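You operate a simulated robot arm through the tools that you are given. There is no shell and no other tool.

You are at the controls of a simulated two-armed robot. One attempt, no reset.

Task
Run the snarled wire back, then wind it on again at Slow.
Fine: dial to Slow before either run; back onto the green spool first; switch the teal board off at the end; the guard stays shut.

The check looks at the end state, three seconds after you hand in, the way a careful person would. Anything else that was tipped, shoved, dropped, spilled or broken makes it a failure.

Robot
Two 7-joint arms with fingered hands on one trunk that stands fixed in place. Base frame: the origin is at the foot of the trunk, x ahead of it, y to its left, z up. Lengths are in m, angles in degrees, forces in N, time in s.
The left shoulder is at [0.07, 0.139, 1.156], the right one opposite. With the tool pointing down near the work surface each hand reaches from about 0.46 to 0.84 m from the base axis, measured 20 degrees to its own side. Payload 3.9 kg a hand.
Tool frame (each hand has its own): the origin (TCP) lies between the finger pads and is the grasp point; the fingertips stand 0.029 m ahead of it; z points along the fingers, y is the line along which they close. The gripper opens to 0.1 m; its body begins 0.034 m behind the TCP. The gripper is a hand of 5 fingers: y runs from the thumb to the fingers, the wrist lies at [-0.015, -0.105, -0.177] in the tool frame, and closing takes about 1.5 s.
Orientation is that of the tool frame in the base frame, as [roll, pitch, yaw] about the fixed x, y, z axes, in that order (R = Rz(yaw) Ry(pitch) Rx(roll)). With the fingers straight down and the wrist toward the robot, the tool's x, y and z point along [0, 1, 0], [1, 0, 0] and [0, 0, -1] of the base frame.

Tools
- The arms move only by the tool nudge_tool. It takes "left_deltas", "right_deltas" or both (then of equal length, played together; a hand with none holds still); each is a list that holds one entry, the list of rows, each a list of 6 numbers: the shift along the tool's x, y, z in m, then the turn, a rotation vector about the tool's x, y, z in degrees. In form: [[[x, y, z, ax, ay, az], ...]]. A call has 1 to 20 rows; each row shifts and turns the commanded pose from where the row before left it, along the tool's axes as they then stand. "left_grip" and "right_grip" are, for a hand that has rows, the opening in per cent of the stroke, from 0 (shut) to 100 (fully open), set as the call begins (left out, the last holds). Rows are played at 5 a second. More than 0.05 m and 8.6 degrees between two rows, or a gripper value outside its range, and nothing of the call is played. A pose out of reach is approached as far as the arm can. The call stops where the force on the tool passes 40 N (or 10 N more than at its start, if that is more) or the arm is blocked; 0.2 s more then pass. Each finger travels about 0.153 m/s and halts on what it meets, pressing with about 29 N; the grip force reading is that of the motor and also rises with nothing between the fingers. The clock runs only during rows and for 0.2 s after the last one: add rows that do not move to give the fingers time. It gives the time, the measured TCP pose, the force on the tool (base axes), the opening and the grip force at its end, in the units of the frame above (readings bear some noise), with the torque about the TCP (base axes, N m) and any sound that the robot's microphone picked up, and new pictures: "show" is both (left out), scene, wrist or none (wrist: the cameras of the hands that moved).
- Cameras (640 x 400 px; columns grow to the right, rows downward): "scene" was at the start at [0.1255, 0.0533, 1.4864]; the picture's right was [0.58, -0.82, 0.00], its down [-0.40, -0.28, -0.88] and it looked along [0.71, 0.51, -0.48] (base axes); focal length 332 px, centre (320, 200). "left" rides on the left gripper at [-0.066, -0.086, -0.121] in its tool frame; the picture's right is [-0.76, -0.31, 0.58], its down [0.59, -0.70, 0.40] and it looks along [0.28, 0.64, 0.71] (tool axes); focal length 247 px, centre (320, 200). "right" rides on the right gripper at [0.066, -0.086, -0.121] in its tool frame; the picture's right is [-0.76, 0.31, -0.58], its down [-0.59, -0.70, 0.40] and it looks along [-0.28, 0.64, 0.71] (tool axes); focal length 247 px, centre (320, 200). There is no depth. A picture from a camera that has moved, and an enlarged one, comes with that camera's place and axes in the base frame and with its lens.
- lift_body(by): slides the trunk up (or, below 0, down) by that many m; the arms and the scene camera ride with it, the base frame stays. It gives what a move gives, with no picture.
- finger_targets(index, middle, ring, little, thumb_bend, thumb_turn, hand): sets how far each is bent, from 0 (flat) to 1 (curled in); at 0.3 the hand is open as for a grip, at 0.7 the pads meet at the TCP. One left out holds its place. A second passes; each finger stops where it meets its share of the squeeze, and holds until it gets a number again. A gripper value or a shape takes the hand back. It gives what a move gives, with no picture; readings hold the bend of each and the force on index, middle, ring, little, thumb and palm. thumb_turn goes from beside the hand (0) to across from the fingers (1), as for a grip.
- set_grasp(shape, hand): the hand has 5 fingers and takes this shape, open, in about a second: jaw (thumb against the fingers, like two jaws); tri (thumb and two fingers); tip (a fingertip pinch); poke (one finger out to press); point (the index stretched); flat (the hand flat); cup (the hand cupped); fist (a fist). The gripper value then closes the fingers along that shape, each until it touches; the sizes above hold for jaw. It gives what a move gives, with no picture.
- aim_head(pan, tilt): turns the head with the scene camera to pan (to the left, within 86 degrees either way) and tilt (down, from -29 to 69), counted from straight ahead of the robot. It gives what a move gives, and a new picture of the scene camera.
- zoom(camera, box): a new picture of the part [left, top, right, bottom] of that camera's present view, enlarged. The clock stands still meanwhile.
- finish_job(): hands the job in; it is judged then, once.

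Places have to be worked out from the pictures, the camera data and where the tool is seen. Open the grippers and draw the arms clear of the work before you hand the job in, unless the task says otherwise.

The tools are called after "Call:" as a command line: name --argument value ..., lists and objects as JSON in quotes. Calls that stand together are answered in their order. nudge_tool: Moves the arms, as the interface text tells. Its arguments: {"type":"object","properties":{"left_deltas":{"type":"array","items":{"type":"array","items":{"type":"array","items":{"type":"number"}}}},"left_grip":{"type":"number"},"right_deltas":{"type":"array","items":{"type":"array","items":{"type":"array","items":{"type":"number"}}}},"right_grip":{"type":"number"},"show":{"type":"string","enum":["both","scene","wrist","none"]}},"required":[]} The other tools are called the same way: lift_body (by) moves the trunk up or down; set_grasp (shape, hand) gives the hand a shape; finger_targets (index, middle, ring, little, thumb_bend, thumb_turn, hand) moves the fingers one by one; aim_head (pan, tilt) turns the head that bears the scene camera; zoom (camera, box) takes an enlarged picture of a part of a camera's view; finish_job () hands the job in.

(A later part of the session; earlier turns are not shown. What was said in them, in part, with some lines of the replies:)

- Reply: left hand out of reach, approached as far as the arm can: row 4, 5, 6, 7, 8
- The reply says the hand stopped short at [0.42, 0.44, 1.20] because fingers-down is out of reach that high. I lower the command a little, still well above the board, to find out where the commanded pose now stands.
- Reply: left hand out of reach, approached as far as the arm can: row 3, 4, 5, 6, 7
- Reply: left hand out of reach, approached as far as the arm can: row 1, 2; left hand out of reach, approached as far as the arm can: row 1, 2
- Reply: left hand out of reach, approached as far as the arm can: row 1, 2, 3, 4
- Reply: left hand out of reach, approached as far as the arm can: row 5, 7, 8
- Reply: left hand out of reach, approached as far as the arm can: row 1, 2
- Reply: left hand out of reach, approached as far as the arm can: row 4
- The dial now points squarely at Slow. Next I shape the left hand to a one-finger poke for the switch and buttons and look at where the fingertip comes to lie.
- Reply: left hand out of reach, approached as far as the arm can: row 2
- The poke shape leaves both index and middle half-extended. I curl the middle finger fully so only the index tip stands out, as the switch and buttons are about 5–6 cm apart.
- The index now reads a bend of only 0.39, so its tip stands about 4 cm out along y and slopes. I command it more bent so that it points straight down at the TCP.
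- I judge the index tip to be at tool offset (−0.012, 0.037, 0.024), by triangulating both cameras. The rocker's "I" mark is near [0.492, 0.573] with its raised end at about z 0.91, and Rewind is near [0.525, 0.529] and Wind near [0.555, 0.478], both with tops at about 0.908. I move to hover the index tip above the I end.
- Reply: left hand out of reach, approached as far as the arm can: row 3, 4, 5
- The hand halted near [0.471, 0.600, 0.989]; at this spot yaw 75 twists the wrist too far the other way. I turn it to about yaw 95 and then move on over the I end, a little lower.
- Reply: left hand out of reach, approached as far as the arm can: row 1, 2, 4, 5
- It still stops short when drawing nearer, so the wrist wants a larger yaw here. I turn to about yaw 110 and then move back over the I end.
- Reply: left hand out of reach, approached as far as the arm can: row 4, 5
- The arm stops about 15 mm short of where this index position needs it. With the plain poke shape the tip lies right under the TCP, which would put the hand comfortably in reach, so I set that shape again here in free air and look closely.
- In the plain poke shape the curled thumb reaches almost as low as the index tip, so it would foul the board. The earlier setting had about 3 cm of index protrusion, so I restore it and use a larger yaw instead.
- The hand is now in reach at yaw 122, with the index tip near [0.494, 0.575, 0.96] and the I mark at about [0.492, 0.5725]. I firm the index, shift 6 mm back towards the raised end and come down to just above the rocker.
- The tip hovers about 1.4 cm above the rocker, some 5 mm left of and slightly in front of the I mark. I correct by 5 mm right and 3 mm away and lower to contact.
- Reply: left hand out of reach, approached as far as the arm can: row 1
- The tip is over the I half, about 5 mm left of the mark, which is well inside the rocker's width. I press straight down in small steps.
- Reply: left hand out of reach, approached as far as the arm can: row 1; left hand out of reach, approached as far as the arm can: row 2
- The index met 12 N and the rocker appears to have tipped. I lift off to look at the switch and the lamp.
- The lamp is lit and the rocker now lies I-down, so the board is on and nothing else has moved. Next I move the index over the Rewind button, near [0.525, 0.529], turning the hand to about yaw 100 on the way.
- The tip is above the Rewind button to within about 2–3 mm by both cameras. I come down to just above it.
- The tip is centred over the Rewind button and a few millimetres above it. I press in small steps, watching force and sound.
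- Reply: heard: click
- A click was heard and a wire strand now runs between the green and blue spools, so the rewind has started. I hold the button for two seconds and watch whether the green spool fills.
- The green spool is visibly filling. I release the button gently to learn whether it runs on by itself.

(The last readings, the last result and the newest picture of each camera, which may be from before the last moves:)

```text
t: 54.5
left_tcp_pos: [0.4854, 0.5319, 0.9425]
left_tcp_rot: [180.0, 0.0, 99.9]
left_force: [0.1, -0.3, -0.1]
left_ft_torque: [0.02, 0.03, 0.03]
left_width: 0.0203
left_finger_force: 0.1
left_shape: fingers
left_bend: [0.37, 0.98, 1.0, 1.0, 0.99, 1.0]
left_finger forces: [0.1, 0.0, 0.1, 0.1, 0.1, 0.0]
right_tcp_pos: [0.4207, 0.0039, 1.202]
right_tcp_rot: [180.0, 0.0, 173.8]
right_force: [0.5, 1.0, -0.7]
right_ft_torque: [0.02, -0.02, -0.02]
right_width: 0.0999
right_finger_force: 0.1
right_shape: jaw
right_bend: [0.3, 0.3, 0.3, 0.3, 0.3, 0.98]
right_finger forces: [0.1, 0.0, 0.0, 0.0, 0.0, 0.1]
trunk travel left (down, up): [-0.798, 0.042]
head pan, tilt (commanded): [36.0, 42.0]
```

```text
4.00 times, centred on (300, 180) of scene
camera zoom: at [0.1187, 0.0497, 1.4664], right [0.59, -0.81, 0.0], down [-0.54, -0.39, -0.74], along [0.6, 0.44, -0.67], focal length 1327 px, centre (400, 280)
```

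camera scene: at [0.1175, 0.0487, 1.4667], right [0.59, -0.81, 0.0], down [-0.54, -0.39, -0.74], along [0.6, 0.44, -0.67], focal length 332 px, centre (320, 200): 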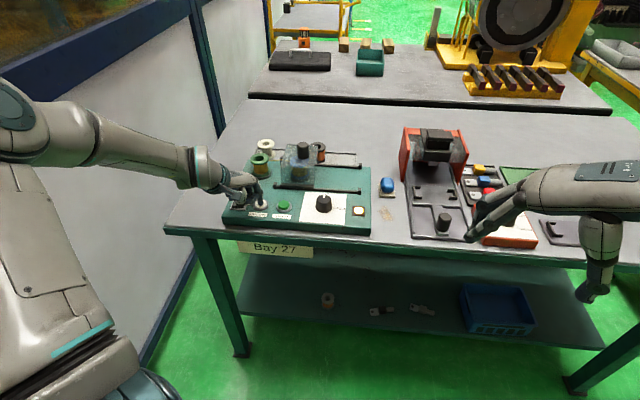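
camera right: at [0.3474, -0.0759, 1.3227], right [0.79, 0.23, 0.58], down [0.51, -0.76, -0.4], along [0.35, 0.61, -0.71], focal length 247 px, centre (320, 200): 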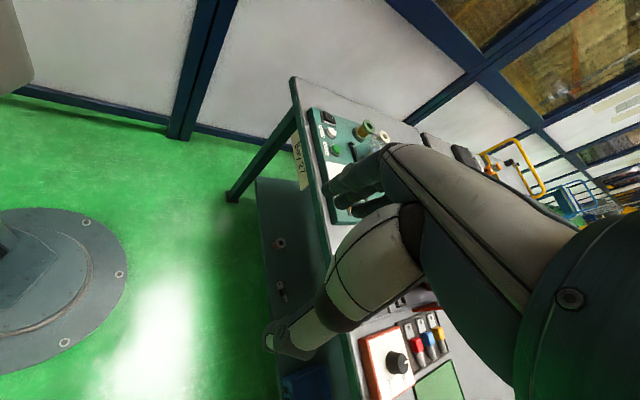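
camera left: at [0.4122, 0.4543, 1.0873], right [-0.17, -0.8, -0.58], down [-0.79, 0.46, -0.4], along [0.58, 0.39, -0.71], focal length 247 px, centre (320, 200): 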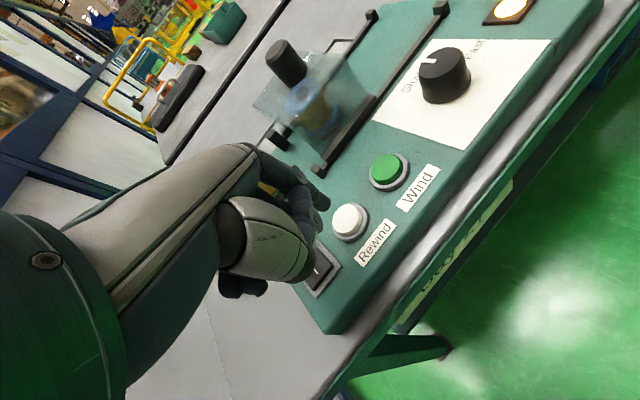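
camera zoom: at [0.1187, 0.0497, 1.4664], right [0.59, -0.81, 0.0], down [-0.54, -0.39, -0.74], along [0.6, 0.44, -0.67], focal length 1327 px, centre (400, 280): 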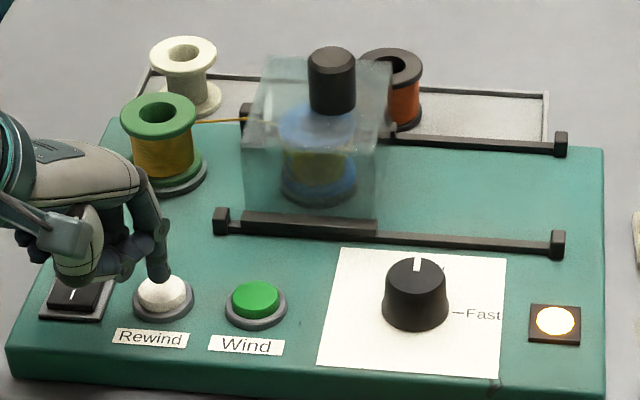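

The strand is still there after release. I wait three seconds clear of the button to see whether the winding goes on.

Call:
nudge_tool --left_deltas '[[[0, 0, -0.01, 0, 0, 0], [0, 0, 0, 0, 0, 0], [0, 0, 0, 0, 0, 0], [0, 0, 0, 0, 0, 0], [0, 0, 0, 0, 0, 0], [0, 0, 0, 0, 0, 0], [0, 0, 0, 0, 0, 0], [0, 0, 0, 0, 0, 0], [0, 0, 0, 0, 0, 0], [0, 0, 0, 0, 0, 0], [0, 0, 0, 0, 0, 0], [0, 0, 0, 0, 0, 0], [0, 0, 0, 0, 0, 0], [0, 0, 0, 0, 0, 0], [0, 0, 0, 0, 0, 0]]]' --show "none"

Call:
zoom --camera "scene" --box '[220, 130, 380, 230]'

```text
t: 57.6
left_tcp_pos: [0.4865, 0.5315, 0.9522]
left_tcp_rot: [179.9, -0.1, 100.0]
left_force: [0.1, 1.1, 1.0]
left_ft_torque: [0.02, -0.01, -0.03]
left_width: 0.0204
left_finger_force: 0.1
left_shape: fingers
left_bend: [0.37, 0.98, 1.0, 1.0, 0.99, 1.0]
left_finger forces: [0.1, 0.0, 0.0, 0.1, 0.0, 0.0]
right_tcp_pos: [0.4212, 0.003, 1.2019]
right_tcp_rot: [-180.0, 0.0, 173.8]
right_force: [0.1, 0.4, -0.4]
right_ft_torque: [-0.01, 0.0, 0.02]
right_width: 0.0997
right_finger_force: 0.0
right_shape: jaw
right_bend: [0.3, 0.3, 0.3, 0.3, 0.3, 0.98]
right_finger forces: [0.1, 0.0, 0.0, 0.1, 0.0, 0.0]
trunk travel left (down, up): [-0.798, 0.042]
head pan, tilt (commanded): [36.0, 42.0]
```

```text
4.00 times, centred on (300, 180) of scene
camera zoom: at [0.1189, 0.0499, 1.4664], right [0.59, -0.81, 0.0], down [-0.54, -0.39, -0.74], along [0.6, 0.44, -0.67], focal length 1327 px, centre (400, 280)
```

zoom: 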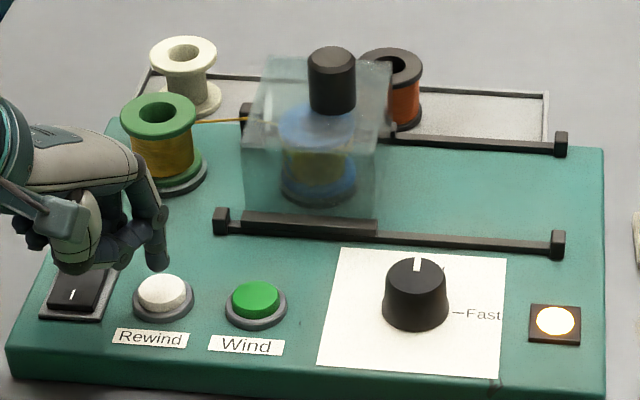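

I compare the spools at higher zoom, first now and then again after a few more seconds.

Call:
zoom --camera "scene" --box '[240, 140, 320, 190]'

Call:
nudge_tool --left_deltas '[[[0, 0, 0, 0, 0, 0], [0, 0, 0, 0, 0, 0], [0, 0, 0, 0, 0, 0], [0, 0, 0, 0, 0, 0], [0, 0, 0, 0, 0, 0], [0, 0, 0, 0, 0, 0], [0, 0, 0, 0, 0, 0], [0, 0, 0, 0, 0, 0], [0, 0, 0, 0, 0, 0], [0, 0, 0, 0, 0, 0], [0, 0, 0, 0, 0, 0], [0, 0, 0, 0, 0, 0], [0, 0, 0, 0, 0, 0], [0, 0, 0, 0, 0, 0], [0, 0, 0, 0, 0, 0]]]' --show "none"

Call:
zoom --camera "scene" --box '[240, 140, 320, 190]'

```text
8.00 times, centred on (280, 165) of scene
camera zoom: at [0.1189, 0.0499, 1.4664], right [0.59, -0.81, 0.0], down [-0.54, -0.39, -0.74], along [0.6, 0.44, -0.67], focal length 2654 px, centre (640, 480)
```

zoom: 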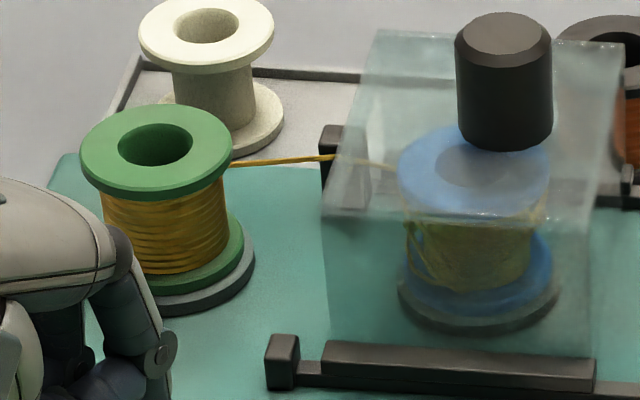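

```text
t: 60.9
left_tcp_pos: [0.4854, 0.5319, 0.9506]
left_tcp_rot: [180.0, -0.1, 100.0]
left_force: [-0.8, -0.8, -0.8]
left_ft_torque: [-0.01, -0.01, 0.01]
left_width: 0.0204
left_finger_force: 0.0
left_shape: fingers
left_bend: [0.37, 0.98, 1.0, 1.0, 0.99, 1.0]
left_finger forces: [0.0, 0.0, 0.1, 0.0, 0.1, 0.0]
right_tcp_pos: [0.4206, 0.0028, 1.2015]
right_tcp_rot: [180.0, 0.0, 173.8]
right_force: [-0.4, -0.1, -1.0]
right_ft_torque: [-0.02, 0.02, -0.01]
right_width: 0.0997
right_finger_force: 0.0
right_shape: jaw
right_bend: [0.3, 0.3, 0.3, 0.3, 0.3, 0.98]
right_finger forces: [0.1, 0.0, 0.0, 0.0, 0.0, 0.0]
trunk travel left (down, up): [-0.798, 0.042]
head pan, tilt (commanded): [36.0, 42.0]
```

```text
8.00 times, centred on (280, 165) of scene
camera zoom: at [0.1189, 0.0499, 1.4664], right [0.59, -0.81, 0.0], down [-0.54, -0.39, -0.74], along [0.6, 0.44, -0.67], focal length 2654 px, centre (640, 480)
```

zoom: 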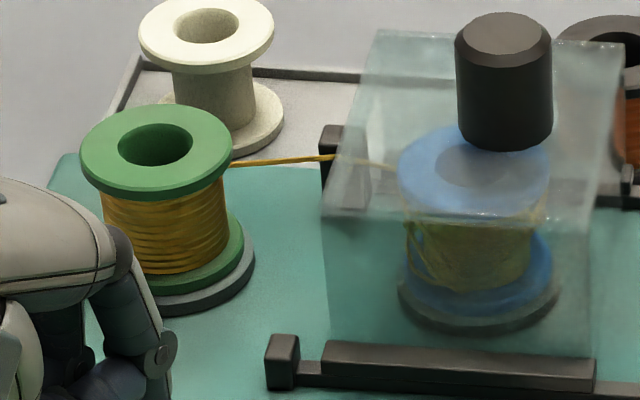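

The two views are identical, so the motor runs only while the button is held. The blue spool still carries the snarl, so I press Rewind again and hold it.

Call:
nudge_tool --left_deltas '[[[0, 0, 0.01, 0, 0, 0], [0, 0, 0.01, 0, 0, 0], [0, 0, 0.008, 0, 0, 0], [0, 0, 0, 0, 0, 0], [0, 0, 0, 0, 0, 0], [0, 0, 0, 0, 0, 0], [0, 0, 0, 0, 0, 0], [0, 0, 0, 0, 0, 0], [0, 0, 0, 0, 0, 0], [0, 0, 0, 0, 0, 0], [0, 0, 0, 0, 0, 0], [0, 0, 0, 0, 0, 0], [0, 0, 0, 0, 0, 0], [0, 0, 0, 0, 0, 0], [0, 0, 0, 0, 0, 0], [0, 0, 0, 0, 0, 0], [0, 0, 0, 0, 0, 0], [0, 0, 0, 0, 0, 0]]]' --show "none"

Call:
zoom --camera "scene" --box '[240, 140, 320, 190]'

```text
t: 64.7
left_tcp_pos: [0.4858, 0.5321, 0.9261]
left_tcp_rot: [179.9, -0.2, 99.9]
left_force: [-0.3, 1.4, 12.0]
left_ft_torque: [-0.02, -0.58, 0.08]
left_width: 0.0204
left_finger_force: 6.4
left_shape: fingers
left_bend: [0.36, 0.98, 1.0, 1.0, 0.99, 1.0]
left_finger forces: [12.2, 0.0, 0.0, 0.0, 0.1, 0.0]
right_tcp_pos: [0.4192, 0.0013, 1.2025]
right_tcp_rot: [179.9, 0.1, 173.8]
right_force: [0.5, -0.2, 0.4]
right_ft_torque: [0.01, 0.01, -0.02]
right_width: 0.0996
right_finger_force: 0.0
right_shape: jaw
right_bend: [0.3, 0.3, 0.3, 0.3, 0.3, 0.98]
right_finger forces: [0.0, 0.1, 0.0, 0.0, 0.0, 0.1]
trunk travel left (down, up): [-0.798, 0.042]
head pan, tilt (commanded): [36.0, 42.0]
heard: click
```

```text
8.00 times, centred on (280, 165) of scene
camera zoom: at [0.1172, 0.0485, 1.4666], right [0.59, -0.81, 0.0], down [-0.54, -0.39, -0.74], along [0.6, 0.44, -0.67], focal length 2654 px, centre (640, 480)
```

zoom: 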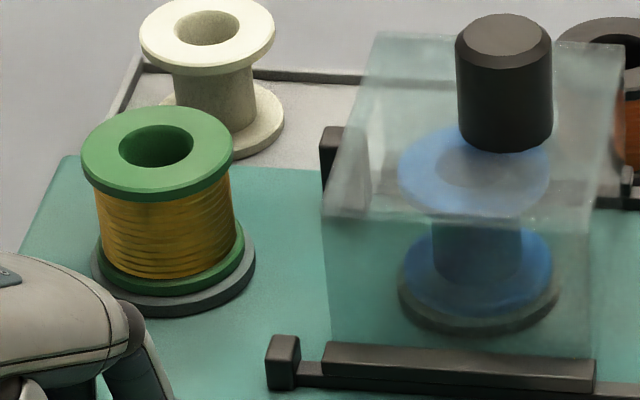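

The blue spool is now bare and the green one is full, so the run back is complete. I release Rewind, rise clear and move over the Wind button, about 59 mm along the board, at yaw 92.

Call:
nudge_tool --left_deltas '[[[0, 0, -0.012, 0, 0, 0], [0, 0, -0.014, 0, 0, 0], [0, 0, -0.012, 0, 0, 0], [-0.0165, 0.0074, 0, 0, 0, 0], [-0.0165, 0.0074, 0, 0, 0, 0], [-0.0166, 0.0075, 0, 0, 0, 0], [0, 0, 0, 0, 0, 8], [0, 0, 0, 0, 0, 0]]]' --show "both"

Call:
zoom --camera "scene" --box '[220, 130, 340, 230]'

Call:
zoom --camera "left" --box '[260, 130, 460, 270]'

```text
t: 66.5
left_tcp_pos: [0.5169, 0.4858, 0.9625]
left_tcp_rot: [-180.0, -0.1, 92.0]
left_force: [-0.3, -0.7, 0.0]
left_ft_torque: [0.05, 0.0, 0.01]
left_width: 0.0204
left_finger_force: 0.1
left_shape: fingers
left_bend: [0.37, 0.98, 1.0, 1.0, 0.98, 1.0]
left_finger forces: [0.0, 0.1, 0.0, 0.0, 0.1, 0.0]
right_tcp_pos: [0.4218, 0.0019, 1.2026]
right_tcp_rot: [179.9, 0.0, 173.8]
right_force: [-0.2, -1.0, -0.3]
right_ft_torque: [0.01, -0.01, -0.05]
right_width: 0.0998
right_finger_force: 0.1
right_shape: jaw
right_bend: [0.3, 0.3, 0.3, 0.3, 0.3, 0.98]
right_finger forces: [0.1, 0.0, 0.0, 0.1, 0.0, 0.1]
trunk travel left (down, up): [-0.798, 0.042]
head pan, tilt (commanded): [36.0, 42.0]
camera scene: at [0.1193, 0.0489, 1.4664], right [0.59, -0.81, 0.0], down [-0.54, -0.39, -0.74], along [0.6, 0.44, -0.67], focal length 332 px, centre (320, 200)
camera left: at [0.4338, 0.4176, 1.0831], right [-0.28, -0.77, -0.58], down [-0.72, 0.57, -0.4], along [0.63, 0.31, -0.71], focal length 247 px, centre (320, 200)
```

scene: 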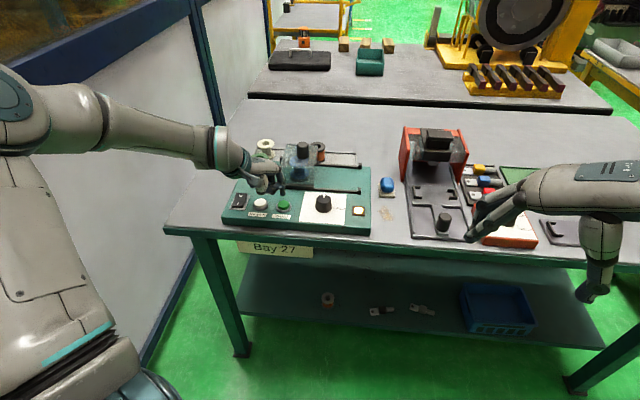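
left: 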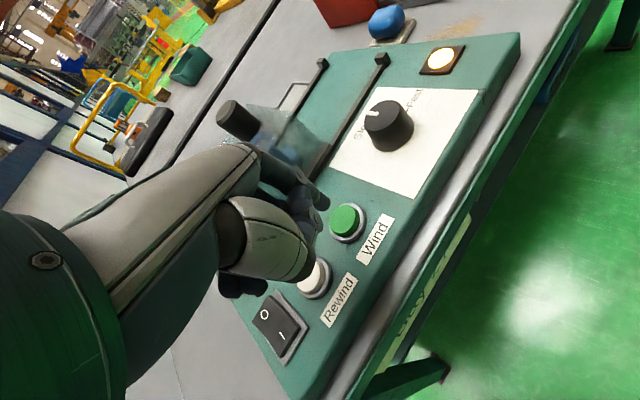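

```text
4.00 times, centred on (280, 180) of scene
camera zoom: at [0.1193, 0.0489, 1.4664], right [0.59, -0.81, 0.0], down [-0.54, -0.39, -0.74], along [0.6, 0.44, -0.67], focal length 1327 px, centre (480, 280)
```

zoom: 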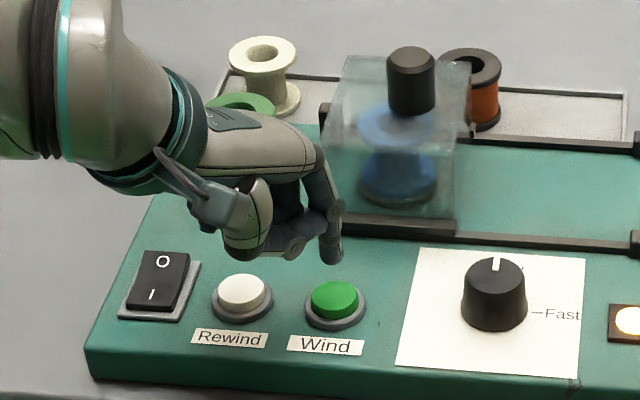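

```text
2.86 times, centred on (360, 200) of left
camera zoom: at [0.4338, 0.4176, 1.0831], right [-0.28, -0.77, -0.58], down [-0.72, 0.57, -0.4], along [0.63, 0.31, -0.71], focal length 706 px, centre (206, 200)
```

zoom: 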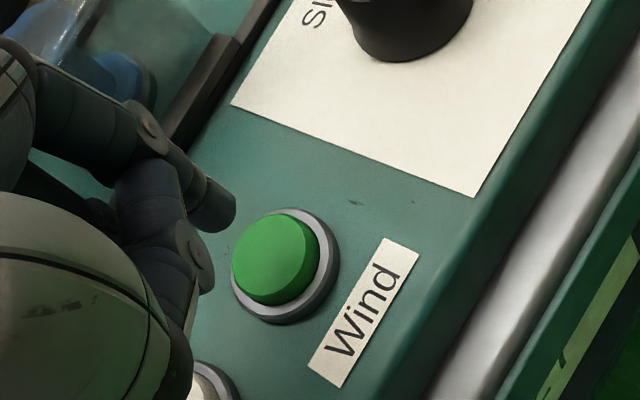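

The tip is over the Wind button within about 2 mm, the blue spool is bare and the dial is still on Slow. I press Wind and hold about two seconds, then check.

Call:
nudge_tool --left_deltas '[[[0, -0.001, 0.012, 0, 0, 0], [0, 0, 0.012, 0, 0, 0], [0, 0, 0.01, 0, 0, 0], [0, 0, 0.004, 0, 0, 0], [0, 0, 0, 0, 0, 0], [0, 0, 0, 0, 0, 0], [0, 0, 0, 0, 0, 0], [0, 0, 0, 0, 0, 0], [0, 0, 0, 0, 0, 0], [0, 0, 0, 0, 0, 0]]]' --show "none"

Call:
zoom --camera "scene" --box '[230, 130, 340, 215]'

```text
t: 68.7
left_tcp_pos: [0.5149, 0.4859, 0.9251]
left_tcp_rot: [179.9, -0.2, 92.0]
left_force: [0.5, 2.1, 13.2]
left_ft_torque: [-0.07, -0.56, 0.06]
left_width: 0.0205
left_finger_force: 6.5
left_shape: fingers
left_bend: [0.36, 0.98, 1.0, 1.0, 0.98, 1.0]
left_finger forces: [12.8, 0.0, 0.0, 0.0, 0.0, 0.0]
right_tcp_pos: [0.4198, 0.0019, 1.2021]
right_tcp_rot: [179.9, 0.0, 173.8]
right_force: [0.5, 0.7, -0.9]
right_ft_torque: [0.0, 0.02, 0.01]
right_width: 0.0998
right_finger_force: 0.1
right_shape: jaw
right_bend: [0.3, 0.3, 0.3, 0.3, 0.3, 0.98]
right_finger forces: [0.1, 0.1, 0.0, 0.0, 0.0, 0.1]
trunk travel left (down, up): [-0.798, 0.042]
head pan, tilt (commanded): [36.0, 42.0]
heard: click
```

```text
4.71 times, centred on (285, 172) of scene
camera zoom: at [0.117, 0.0486, 1.4666], right [0.59, -0.81, 0.0], down [-0.54, -0.39, -0.74], along [0.6, 0.44, -0.67], focal length 1561 px, centre (485, 329)
```

zoom: 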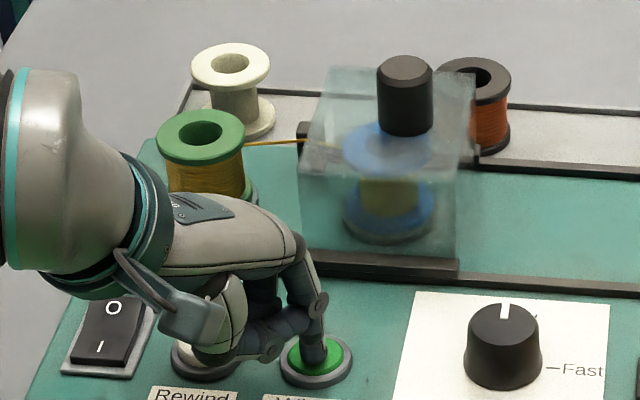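

The wire is winding onto the blue spool. I keep holding for another 2.4 s and check again.

Call:
nudge_tool --left_deltas '[[[0, 0, 0, 0, 0, 0], [0, 0, 0, 0, 0, 0], [0, 0, 0, 0, 0, 0], [0, 0, 0, 0, 0, 0], [0, 0, 0, 0, 0, 0], [0, 0, 0, 0, 0, 0], [0, 0, 0, 0, 0, 0], [0, 0, 0, 0, 0, 0], [0, 0, 0, 0, 0, 0], [0, 0, 0, 0, 0, 0], [0, 0, 0, 0, 0, 0], [0, 0, 0, 0, 0, 0]]]' --show "none"

Call:
zoom --camera "scene" --box '[240, 140, 320, 190]'

```text
t: 71.2
left_tcp_pos: [0.5148, 0.4861, 0.9259]
left_tcp_rot: [179.9, -0.3, 92.0]
left_force: [0.6, 2.1, 12.9]
left_ft_torque: [-0.11, -0.59, 0.09]
left_width: 0.0206
left_finger_force: 6.3
left_shape: fingers
left_bend: [0.36, 0.98, 1.0, 1.0, 0.98, 1.0]
left_finger forces: [13.3, 0.0, 0.0, 0.1, 0.1, 0.0]
right_tcp_pos: [0.4192, 0.0015, 1.202]
right_tcp_rot: [179.9, 0.1, 173.8]
right_force: [-0.8, 0.3, -0.9]
right_ft_torque: [0.0, -0.02, 0.03]
right_width: 0.0996
right_finger_force: 0.1
right_shape: jaw
right_bend: [0.3, 0.3, 0.3, 0.3, 0.3, 0.98]
right_finger forces: [0.1, 0.0, 0.0, 0.0, 0.0, 0.0]
trunk travel left (down, up): [-0.798, 0.042]
head pan, tilt (commanded): [36.0, 42.0]
```

```text
8.00 times, centred on (280, 165) of scene
camera zoom: at [0.1169, 0.0486, 1.4666], right [0.59, -0.81, 0.0], down [-0.54, -0.39, -0.74], along [0.6, 0.44, -0.67], focal length 2654 px, centre (640, 480)
```

zoom: 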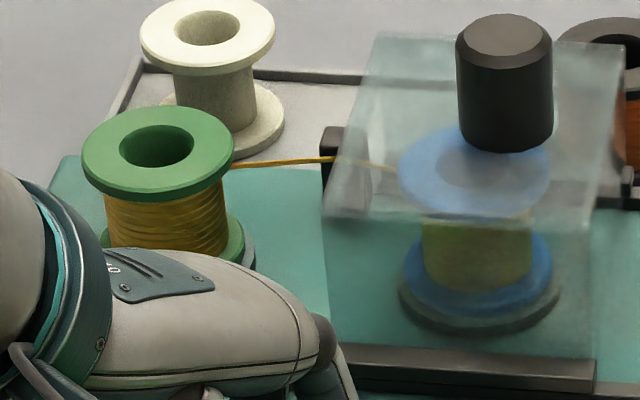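

The blue spool is filling neatly. I hold for three more seconds.

Call:
nudge_tool --left_deltas '[[[0, 0, 0, 0, 0, 0], [0, 0, 0, 0, 0, 0], [0, 0, 0, 0, 0, 0], [0, 0, 0, 0, 0, 0], [0, 0, 0, 0, 0, 0], [0, 0, 0, 0, 0, 0], [0, 0, 0, 0, 0, 0], [0, 0, 0, 0, 0, 0], [0, 0, 0, 0, 0, 0], [0, 0, 0, 0, 0, 0], [0, 0, 0, 0, 0, 0], [0, 0, 0, 0, 0, 0], [0, 0, 0, 0, 0, 0], [0, 0, 0, 0, 0, 0], [0, 0, 0, 0, 0, 0]]]' --show "none"

Call:
zoom --camera "scene" --box '[240, 140, 320, 190]'

```text
t: 74.5
left_tcp_pos: [0.5147, 0.4878, 0.9251]
left_tcp_rot: [179.8, -0.1, 92.0]
left_force: [0.6, 2.6, 14.1]
left_ft_torque: [-0.06, -0.6, 0.08]
left_width: 0.0203
left_finger_force: 6.6
left_shape: fingers
left_bend: [0.36, 0.98, 1.0, 1.0, 0.98, 1.0]
left_finger forces: [13.2, 0.0, 0.0, 0.0, 0.0, 0.0]
right_tcp_pos: [0.4191, 0.0006, 1.2028]
right_tcp_rot: [180.0, 0.1, 173.8]
right_force: [0.4, 0.1, 0.2]
right_ft_torque: [0.02, 0.01, -0.02]
right_width: 0.0998
right_finger_force: 0.0
right_shape: jaw
right_bend: [0.3, 0.3, 0.3, 0.3, 0.3, 0.98]
right_finger forces: [0.1, 0.0, 0.1, 0.0, 0.1, 0.1]
trunk travel left (down, up): [-0.798, 0.042]
head pan, tilt (commanded): [36.0, 42.0]
```

```text
8.00 times, centred on (280, 165) of scene
camera zoom: at [0.1169, 0.0486, 1.4666], right [0.59, -0.81, 0.0], down [-0.54, -0.39, -0.74], along [0.6, 0.44, -0.67], focal length 2654 px, centre (640, 480)
```

zoom: 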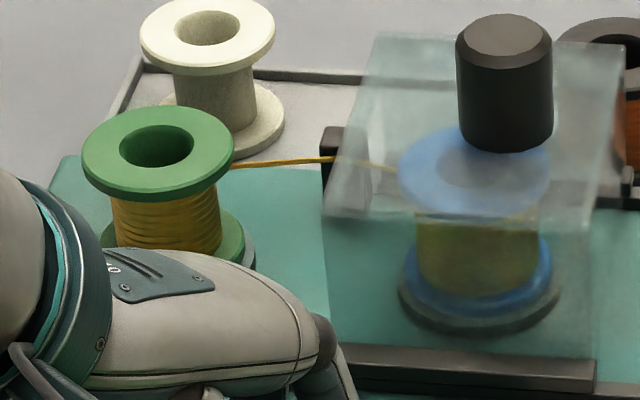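

The green winding keeps thinning and the blue one thickening, evenly. I hold on for another three seconds.

Call:
nudge_tool --left_deltas '[[[0, 0, 0, 0, 0, 0], [0, 0, 0, 0, 0, 0], [0, 0, 0, 0, 0, 0], [0, 0, 0, 0, 0, 0], [0, 0, 0, 0, 0, 0], [0, 0, 0, 0, 0, 0], [0, 0, 0, 0, 0, 0], [0, 0, 0, 0, 0, 0], [0, 0, 0, 0, 0, 0], [0, 0, 0, 0, 0, 0], [0, 0, 0, 0, 0, 0], [0, 0, 0, 0, 0, 0], [0, 0, 0, 0, 0, 0], [0, 0, 0, 0, 0, 0], [0, 0, 0, 0, 0, 0]]]' --show "none"

Call:
zoom --camera "scene" --box '[240, 140, 320, 190]'

```text
t: 77.7
left_tcp_pos: [0.5146, 0.4873, 0.9253]
left_tcp_rot: [179.8, -0.2, 91.9]
left_force: [1.0, 1.7, 13.4]
left_ft_torque: [-0.09, -0.56, 0.07]
left_width: 0.0205
left_finger_force: 6.7
left_shape: fingers
left_bend: [0.36, 0.98, 1.0, 1.0, 0.98, 1.0]
left_finger forces: [13.2, 0.1, 0.1, 0.1, 0.0, 0.0]
right_tcp_pos: [0.4187, 0.0022, 1.2013]
right_tcp_rot: [179.9, 0.1, 173.8]
right_force: [0.2, 0.4, 0.3]
right_ft_torque: [-0.04, -0.03, 0.0]
right_width: 0.0999
right_finger_force: 0.1
right_shape: jaw
right_bend: [0.3, 0.3, 0.3, 0.3, 0.3, 0.98]
right_finger forces: [0.0, 0.1, 0.0, 0.0, 0.1, 0.0]
trunk travel left (down, up): [-0.798, 0.042]
head pan, tilt (commanded): [36.0, 42.0]
```

```text
8.00 times, centred on (280, 165) of scene
camera zoom: at [0.1169, 0.0486, 1.4666], right [0.59, -0.81, 0.0], down [-0.54, -0.39, -0.74], along [0.6, 0.44, -0.67], focal length 2654 px, centre (640, 480)
```

zoom: 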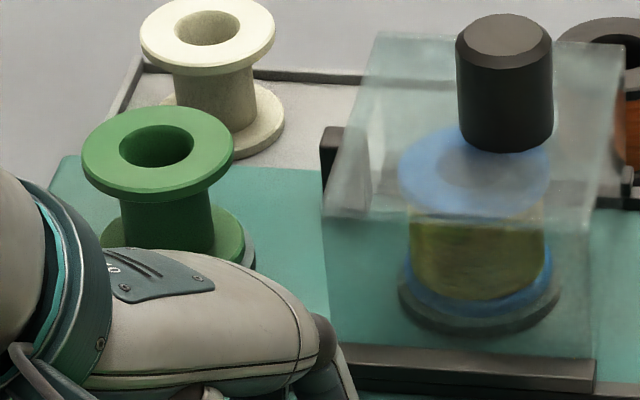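

The green spool is bare and all the wire lies evenly on the blue spool, so winding is finished. I release Wind, rise clear, and move the index back over the raised O end of the switch, near [0.518, 0.590], at yaw 110.

Call:
nudge_tool --left_deltas '[[[0, 0, -0.012, 0, 0, 0], [0, 0, -0.016, 0, 0, 0], [0, 0, -0.016, 0, 0, 0], [0.0341, -0.0111, 0, 0, 0, -6], [0.0351, -0.0075, 0, 0, 0, -6], [0.0357, -0.0037, 0, 0, 0, -6], [0, 0, 0, 0, 0, 0]]]' --show "both"

Call:
zoom --camera "scene" --box '[200, 130, 340, 230]'

Call:
zoom --camera "left" --box '[260, 130, 460, 270]'

```text
t: 79.2
left_tcp_pos: [0.478, 0.5891, 0.9685]
left_tcp_rot: [180.0, -0.1, 110.1]
left_force: [0.5, -0.4, -0.4]
left_ft_torque: [0.02, 0.02, -0.02]
left_width: 0.0198
left_finger_force: 0.1
left_shape: fingers
left_bend: [0.37, 0.98, 1.0, 1.0, 0.98, 1.0]
left_finger forces: [0.0, 0.0, 0.0, 0.0, 0.0, 0.0]
right_tcp_pos: [0.4213, 0.0031, 1.2016]
right_tcp_rot: [180.0, -0.1, 173.8]
right_force: [0.1, 1.0, -1.1]
right_ft_torque: [-0.03, 0.02, -0.01]
right_width: 0.0998
right_finger_force: 0.0
right_shape: jaw
right_bend: [0.3, 0.3, 0.3, 0.3, 0.3, 0.98]
right_finger forces: [0.1, 0.1, 0.0, 0.1, 0.0, 0.1]
trunk travel left (down, up): [-0.798, 0.042]
head pan, tilt (commanded): [36.0, 42.0]
camera scene: at [0.119, 0.0498, 1.4664], right [0.59, -0.81, 0.0], down [-0.54, -0.39, -0.74], along [0.6, 0.44, -0.67], focal length 332 px, centre (320, 200)
camera left: at [0.4199, 0.4985, 1.0889], right [-0.03, -0.82, -0.58], down [-0.86, 0.31, -0.4], along [0.5, 0.49, -0.71], focal length 247 px, centre (320, 200)
```

scene: 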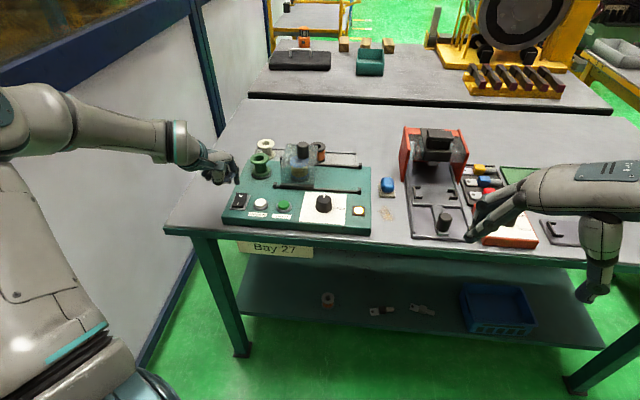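
left: 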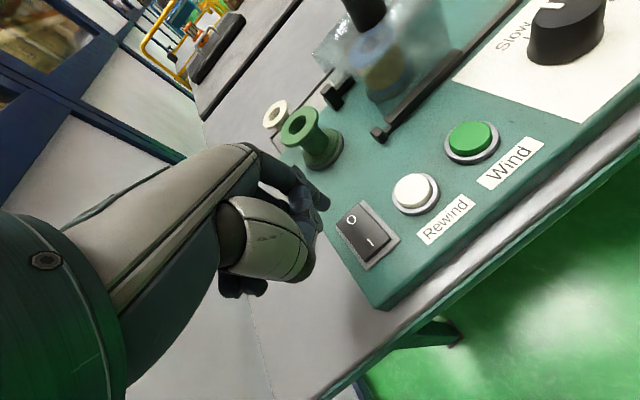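

```text
4.00 times, centred on (270, 180) of scene
camera zoom: at [0.119, 0.0498, 1.4664], right [0.59, -0.81, 0.0], down [-0.54, -0.39, -0.74], along [0.6, 0.44, -0.67], focal length 1327 px, centre (520, 280)
```

zoom: 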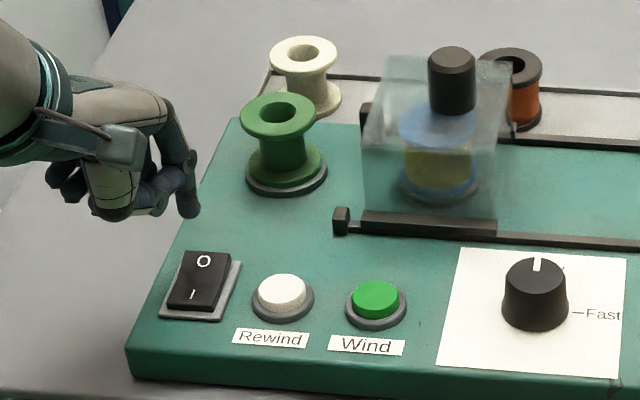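

```text
2.86 times, centred on (360, 200) of left
camera zoom: at [0.4199, 0.4985, 1.0889], right [-0.03, -0.82, -0.58], down [-0.86, 0.31, -0.4], along [0.5, 0.49, -0.71], focal length 706 px, centre (206, 200)
```

zoom: 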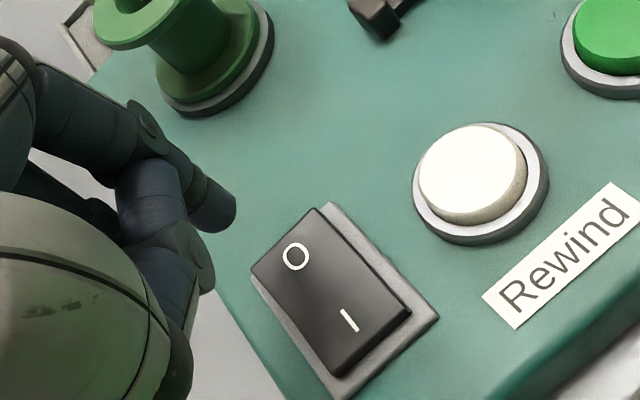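

The index tip is at about [0.517, 0.591], right above the O mark at about [0.517, 0.589]. I come down to just above it and then press in small steps.

Call:
nudge_tool --left_deltas '[[[-0.002, 0, 0.012, 0, 0, 0], [0, 0, 0.012, 0, 0, 0], [0, 0, 0.007, 0, 0, 0]]]' --show "none"

Call:
zoom --camera "scene" --box '[200, 140, 300, 230]'

Call:
zoom --camera "left" --box '[260, 130, 460, 270]'

```text
t: 80.0
left_tcp_pos: [0.4794, 0.5861, 0.9384]
left_tcp_rot: [180.0, -0.1, 110.0]
left_force: [-0.3, -0.3, 0.1]
left_ft_torque: [-0.01, -0.01, 0.0]
left_width: 0.0199
left_finger_force: 0.2
left_shape: fingers
left_bend: [0.37, 0.98, 1.0, 1.0, 0.98, 1.0]
left_finger forces: [0.0, 0.0, 0.0, 0.0, 0.0, 0.0]
right_tcp_pos: [0.4208, 0.0015, 1.2013]
right_tcp_rot: [-180.0, 0.0, 173.9]
right_force: [0.2, -0.1, 0.2]
right_ft_torque: [-0.02, 0.03, 0.01]
right_width: 0.1001
right_finger_force: 0.0
right_shape: jaw
right_bend: [0.3, 0.3, 0.3, 0.3, 0.3, 0.98]
right_finger forces: [0.0, 0.0, 0.0, 0.0, 0.0, 0.0]
trunk travel left (down, up): [-0.798, 0.042]
head pan, tilt (commanded): [36.0, 42.0]
```

```text
4.44 times, centred on (250, 185) of scene
camera zoom: at [0.119, 0.05, 1.4664], right [0.59, -0.81, 0.0], down [-0.54, -0.39, -0.74], along [0.6, 0.44, -0.67], focal length 1474 px, centre (631, 267)
```

zoom: 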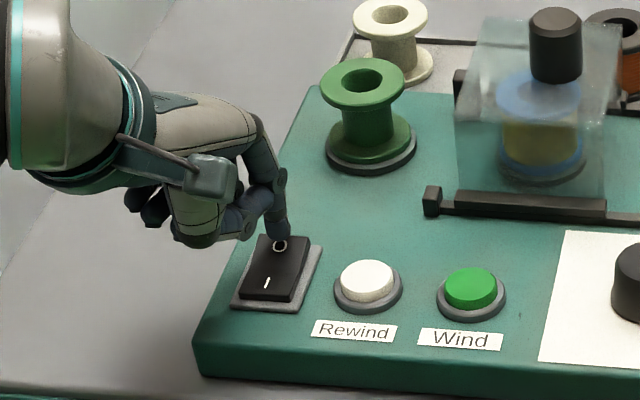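

```text
2.86 times, centred on (360, 200) of left
camera zoom: at [0.4213, 0.4953, 1.0581], right [-0.03, -0.81, -0.58], down [-0.86, 0.31, -0.4], along [0.51, 0.49, -0.71], focal length 706 px, centre (206, 200)
```

zoom: 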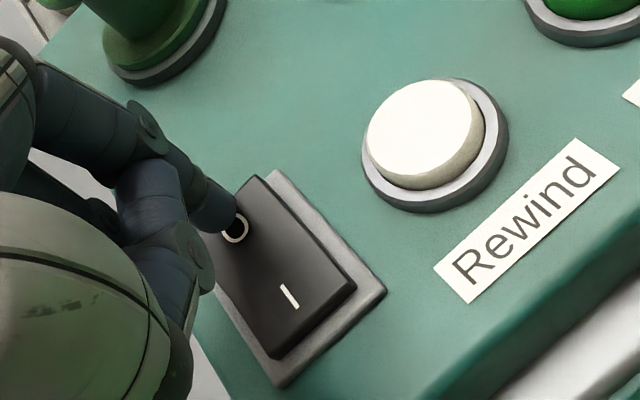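

The tip is right at the O mark, a few millimetres above it. I press down in small steps.

Call:
nudge_tool --left_deltas '[[[0, 0, 0.004, 0, 0, 0], [0, 0, 0.004, 0, 0, 0], [0, 0, 0.003, 0, 0, 0]]]' --show "none"

Call:
zoom --camera "scene" --box '[200, 130, 380, 240]'

```text
t: 80.8
left_tcp_pos: [0.4787, 0.5852, 0.928]
left_tcp_rot: [179.8, 0.0, 110.0]
left_force: [0.9, 0.5, 6.1]
left_ft_torque: [0.01, -0.26, -0.02]
left_width: 0.0199
left_finger_force: 2.5
left_shape: fingers
left_bend: [0.37, 0.98, 1.0, 1.0, 0.98, 1.0]
left_finger forces: [5.7, 0.0, 0.1, 0.0, 0.0, 0.0]
right_tcp_pos: [0.4211, 0.0019, 1.2011]
right_tcp_rot: [179.9, 0.0, 173.8]
right_force: [-0.9, -0.6, -0.1]
right_ft_torque: [-0.02, 0.01, -0.02]
right_width: 0.0994
right_finger_force: 0.2
right_shape: jaw
right_bend: [0.3, 0.3, 0.3, 0.3, 0.3, 0.98]
right_finger forces: [0.0, 0.0, 0.0, 0.0, 0.0, 0.0]
trunk travel left (down, up): [-0.798, 0.042]
head pan, tilt (commanded): [36.0, 42.0]
```

```text
3.56 times, centred on (290, 185) of scene
camera zoom: at [0.1179, 0.0489, 1.4666], right [0.59, -0.81, 0.0], down [-0.54, -0.39, -0.74], along [0.6, 0.44, -0.67], focal length 1179 px, centre (427, 253)
```

zoom: 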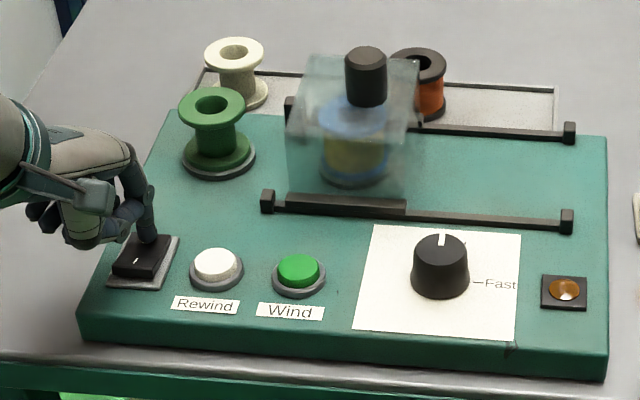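

The lamp has gone dark and the I end stands up again, so the board is off. I lift the hand straight up and draw it back from the board.

Call:
nudge_tool --left_deltas '[[[0, 0, -0.015, 0, 0, 0], [0, 0, -0.02, 0, 0, 0], [0, 0, -0.025, 0, 0, 0], [0, 0, -0.03, 0, 0, 0], [0, 0, -0.03, 0, 0, 0]]]' --show "both"

Call:
zoom --camera "scene" --box '[200, 130, 380, 240]'

```text
t: 82.0
left_tcp_pos: [0.488, 0.5873, 1.0456]
left_tcp_rot: [-179.8, -0.3, 110.1]
left_force: [-0.4, -0.9, -0.1]
left_ft_torque: [-0.02, 0.01, -0.02]
left_width: 0.0201
left_finger_force: 0.0
left_shape: fingers
left_bend: [0.37, 0.98, 1.0, 1.0, 0.98, 1.0]
left_finger forces: [0.0, 0.0, 0.1, 0.0, 0.0, 0.0]
left hand out of reach, approached as far as the arm can: row 5
right_tcp_pos: [0.422, 0.0021, 1.2011]
right_tcp_rot: [-179.9, 0.0, 173.8]
right_force: [-0.1, 0.6, -0.1]
right_ft_torque: [0.01, 0.02, 0.01]
right_width: 0.0998
right_finger_force: 0.0
right_shape: jaw
right_bend: [0.3, 0.3, 0.3, 0.3, 0.3, 0.98]
right_finger forces: [0.0, 0.1, 0.0, 0.0, 0.0, 0.1]
trunk travel left (down, up): [-0.798, 0.042]
head pan, tilt (commanded): [36.0, 42.0]
camera scene: at [0.1189, 0.0496, 1.4663], right [0.59, -0.81, 0.0], down [-0.54, -0.39, -0.74], along [0.6, 0.44, -0.67], focal length 332 px, centre (320, 200)
camera left: at [0.4311, 0.4968, 1.1656], right [-0.03, -0.82, -0.58], down [-0.86, 0.31, -0.39], along [0.5, 0.49, -0.71], focal length 247 px, centre (320, 200)
```

scene: 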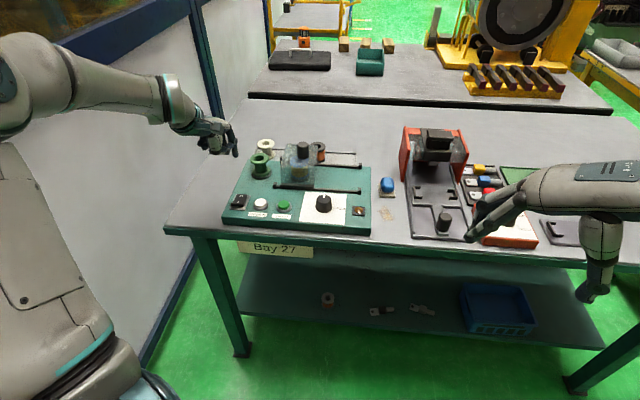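
left: 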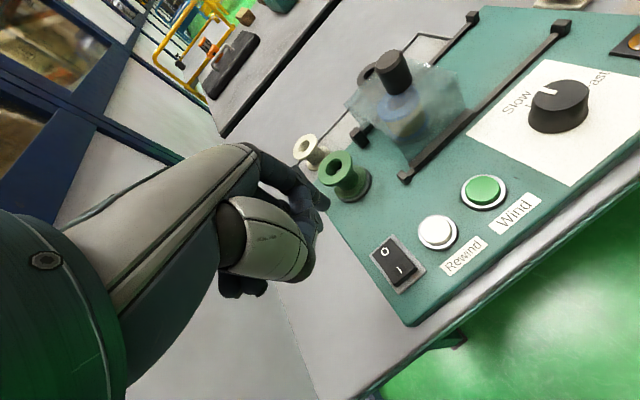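

```text
3.56 times, centred on (290, 185) of scene
camera zoom: at [0.1189, 0.0496, 1.4663], right [0.59, -0.81, 0.0], down [-0.54, -0.39, -0.74], along [0.6, 0.44, -0.67], focal length 1179 px, centre (427, 253)
```

zoom: 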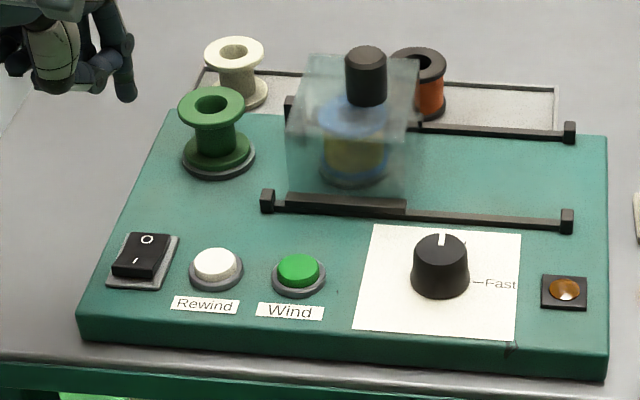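

All states look right: rocker at O, lamp dark, dial on Slow, guard in its place. I check the blue winding closely, then draw the left arm back and up.

Call:
zoom --camera "left" --box '[340, 40, 480, 190]'

Call:
zoom --camera "scene" --box '[240, 140, 340, 200]'

Call:
nudge_tool --left_deltas '[[[0, -0.03, -0.01, 0, 0, -3], [0, -0.03, -0.015, 0, 0, -3], [0, -0.03, -0.02, 0, 0, -3], [0, -0.03, -0.02, 0, 0, -3], [0, -0.03, -0.02, 0, 0, -3], [0, -0.03, -0.02, 0, 0, -3]]]' --show "scene"

```text
2.67 times, centred on (410, 115) of left
camera zoom: at [0.4311, 0.4968, 1.1656], right [-0.03, -0.82, -0.58], down [-0.86, 0.31, -0.39], along [0.5, 0.49, -0.71], focal length 659 px, centre (80, 427)
```

zoom: 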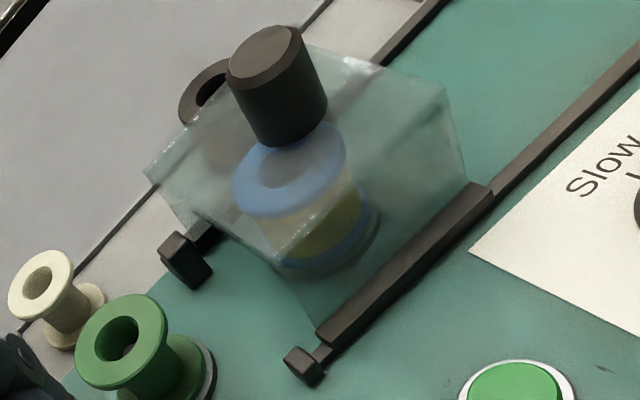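

```text
6.40 times, centred on (290, 170) of scene
camera zoom: at [0.1189, 0.0496, 1.4663], right [0.59, -0.81, 0.0], down [-0.54, -0.39, -0.74], along [0.6, 0.44, -0.67], focal length 2123 px, centre (512, 392)
```

zoom: 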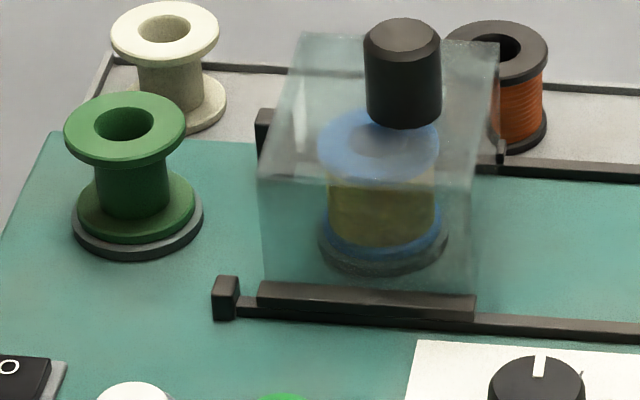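

```text
t: 83.5
left_tcp_pos: [0.4648, 0.592, 1.0883]
left_tcp_rot: [-179.6, -0.5, 126.5]
left_force: [0.5, -0.3, 0.5]
left_ft_torque: [-0.02, 0.01, 0.01]
left_width: 0.02
left_finger_force: 0.0
left_shape: fingers
left_bend: [0.37, 0.98, 1.0, 1.0, 0.98, 1.0]
left_finger forces: [0.0, 0.0, 0.1, 0.0, 0.0, 0.0]
left hand out of reach, approached as far as the arm can: row 1, 2, 3, 4, 5, 6
right_tcp_pos: [0.4207, 0.0036, 1.201]
right_tcp_rot: [180.0, 0.1, 173.8]
right_force: [0.4, 0.1, 0.5]
right_ft_torque: [0.02, -0.03, -0.03]
right_width: 0.0998
right_finger_force: 0.1
right_shape: jaw
right_bend: [0.3, 0.3, 0.3, 0.3, 0.3, 0.98]
right_finger forces: [0.1, 0.1, 0.0, 0.0, 0.0, 0.0]
trunk travel left (down, up): [-0.798, 0.042]
head pan, tilt (commanded): [36.0, 42.0]
camera scene: at [0.1187, 0.0515, 1.4663], right [0.59, -0.81, 0.0], down [-0.54, -0.39, -0.74], along [0.6, 0.44, -0.67], focal length 332 px, centre (320, 200)
```

scene: 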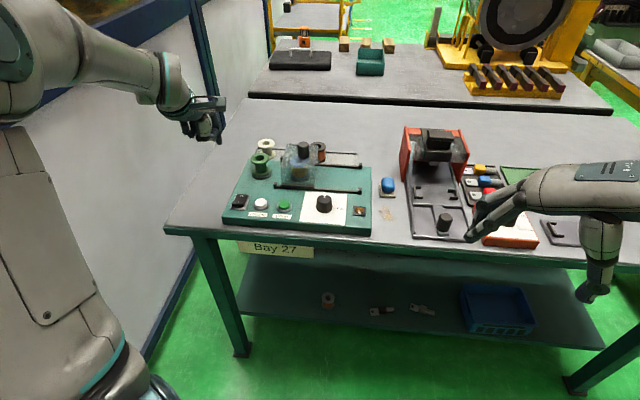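

The winding on the blue spool is even. The left arm moved back only a little, so I turn it further in yaw while drawing back.

Call:
nudge_tool --left_deltas '[[[0, -0.02, 0, 0, 0, -6], [0, -0.03, 0, 0, 0, -6], [0, -0.03, -0.01, 0, 0, -4], [0, -0.03, -0.02, 0, 0, 0], [0, -0.03, -0.02, 0, 0, 0], [0, -0.03, -0.02, 0, 0, 0]]]' --show "scene"

```text
t: 84.8
left_tcp_pos: [0.4313, 0.6239, 1.1702]
left_tcp_rot: [-179.3, -0.5, 140.5]
left_force: [-0.7, 0.8, -0.2]
left_ft_torque: [0.02, 0.01, 0.0]
left_width: 0.0197
left_finger_force: 0.2
left_shape: fingers
left_bend: [0.37, 0.98, 1.0, 1.0, 0.98, 1.0]
left_finger forces: [0.0, 0.1, 0.0, 0.0, 0.1, 0.0]
left hand out of reach, approached as far as the arm can: row 1, 2, 3, 4, 5, 6
right_tcp_pos: [0.4201, 0.0021, 1.2019]
right_tcp_rot: [179.9, 0.0, 173.8]
right_force: [-0.8, 0.4, 0.9]
right_ft_torque: [-0.01, 0.03, 0.02]
right_width: 0.1001
right_finger_force: 0.1
right_shape: jaw
right_bend: [0.3, 0.3, 0.3, 0.3, 0.3, 0.98]
right_finger forces: [0.0, 0.1, 0.0, 0.0, 0.1, 0.0]
trunk travel left (down, up): [-0.798, 0.042]
head pan, tilt (commanded): [36.0, 42.0]
camera scene: at [0.1189, 0.0486, 1.4664], right [0.59, -0.81, 0.0], down [-0.54, -0.39, -0.74], along [0.6, 0.44, -0.67], focal length 332 px, centre (320, 200)
```

scene: 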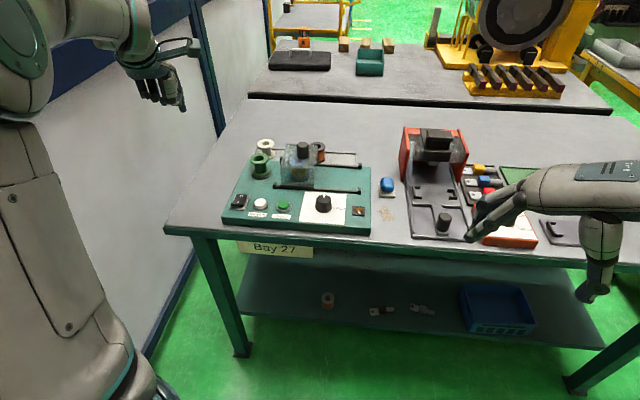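

The left hand is now well clear, some 25 cm above the table edge. I open it to its plain jaw shape and take a last look over the bench.

Call:
set_grasp --hand "left" --shape "jaw"

Call:
nudge_tool --left_deltas '[[[0, 0, 0, 0, 0, 0], [0, 0, 0, 0, 0, 0]]]' --left_grip 100 --show "both"

Call:
zoom --camera "scene" --box '[200, 130, 380, 240]'

```text
t: 85.8
left_tcp_pos: [0.433, 0.6258, 1.169]
left_tcp_rot: [-179.3, -0.6, 140.5]
left_force: [0.3, 0.2, 0.1]
left_ft_torque: [0.01, 0.01, -0.04]
left_width: 0.0998
left_finger_force: 0.0
left_shape: jaw
left_bend: [0.3, 0.3, 0.3, 0.3, 0.3, 0.98]
left_finger forces: [0.0, 0.1, 0.1, 0.0, 0.0, 0.0]
right_tcp_pos: [0.4211, 0.0029, 1.2014]
right_tcp_rot: [180.0, -0.1, 173.8]
right_force: [0.4, -0.6, -0.1]
right_ft_torque: [0.02, -0.01, -0.01]
right_width: 0.0996
right_finger_force: 0.0
right_shape: jaw
right_bend: [0.3, 0.3, 0.3, 0.3, 0.3, 0.98]
right_finger forces: [0.1, 0.0, 0.0, 0.0, 0.0, 0.0]
trunk travel left (down, up): [-0.798, 0.042]
head pan, tilt (commanded): [36.0, 42.0]
```

```text
t: 86.3
left_tcp_pos: [0.4318, 0.6255, 1.1706]
left_tcp_rot: [-179.4, -0.5, 140.4]
left_force: [0.5, 0.1, 0.4]
left_ft_torque: [-0.02, 0.01, 0.02]
left_width: 0.0997
left_finger_force: 0.0
left_shape: jaw
left_bend: [0.3, 0.3, 0.3, 0.3, 0.3, 0.98]
left_finger forces: [0.0, 0.0, 0.1, 0.0, 0.0, 0.2]
right_tcp_pos: [0.4203, 0.0021, 1.2019]
right_tcp_rot: [180.0, -0.1, 173.8]
right_force: [0.1, -0.5, 0.3]
right_ft_torque: [-0.04, 0.01, 0.01]
right_width: 0.1
right_finger_force: 0.1
right_shape: jaw
right_bend: [0.3, 0.3, 0.3, 0.3, 0.3, 0.98]
right_finger forces: [0.1, 0.0, 0.0, 0.0, 0.0, 0.0]
trunk travel left (down, up): [-0.798, 0.042]
head pan, tilt (commanded): [36.0, 42.0]
camera scene: at [0.1189, 0.05, 1.4664], right [0.59, -0.81, 0.0], down [-0.54, -0.39, -0.74], along [0.6, 0.44, -0.67], focal length 332 px, centre (320, 200)
camera left: at [0.4301, 0.5182, 1.291], right [0.38, -0.72, -0.58], down [-0.91, -0.17, -0.38], along [0.18, 0.67, -0.72], focal length 247 px, centre (320, 200)
```

scene: 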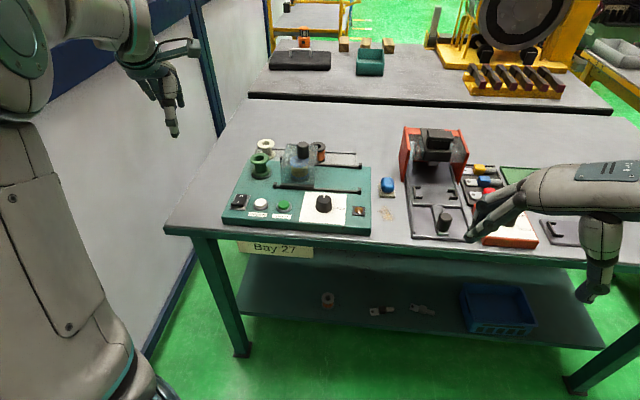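
left: 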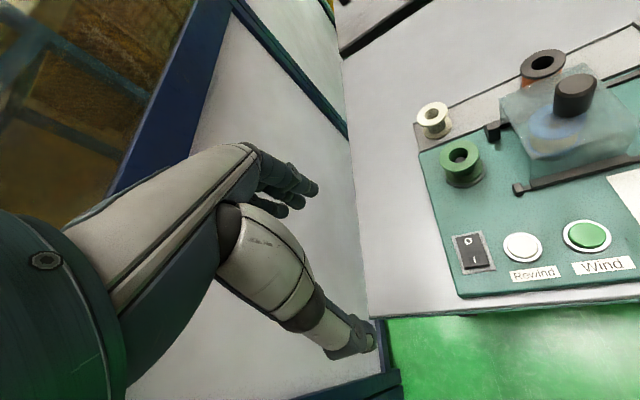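

```text
3.56 times, centred on (290, 185) of scene
camera zoom: at [0.1189, 0.05, 1.4664], right [0.59, -0.81, 0.0], down [-0.54, -0.39, -0.74], along [0.6, 0.44, -0.67], focal length 1179 px, centre (427, 253)
```

zoom: 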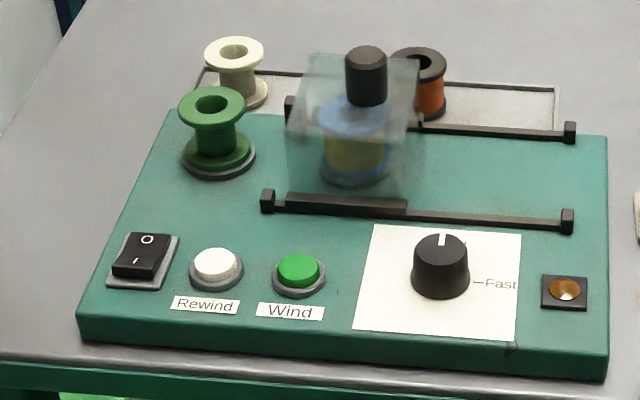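

The wire was run back onto the green spool and then wound evenly onto the blue spool with the dial at Slow. The guard is shut, the switch is at O, the lamp is dark, both hands are open and clear, and nothing else has moved. I hand the job in.

Call:
finish_job

```text
The job is handed in.
```

The job is done and handed in. I have not seen the check's result.

- **Dial:** I turned it from Fast to Slow before either run, and it still points at Slow.
- **Run back:** I held Rewind until the blue spool was bare and all the snarled wire was on the green spool. The motor runs only while a button is held, and I let go once partway through to find that out.
- **Winding on:** I held Wind without a break until the green spool was bare. All the wire now lies evenly on the blue spool, including a little that was on the green spool at the start.
- **Board:** The switch is back at O and the lamp is dark.
- **Guard and the rest:** I never touched the guard and it stayed shut. In the last pictures nothing else on the bench looks moved. Both hands are open and clear of the work.
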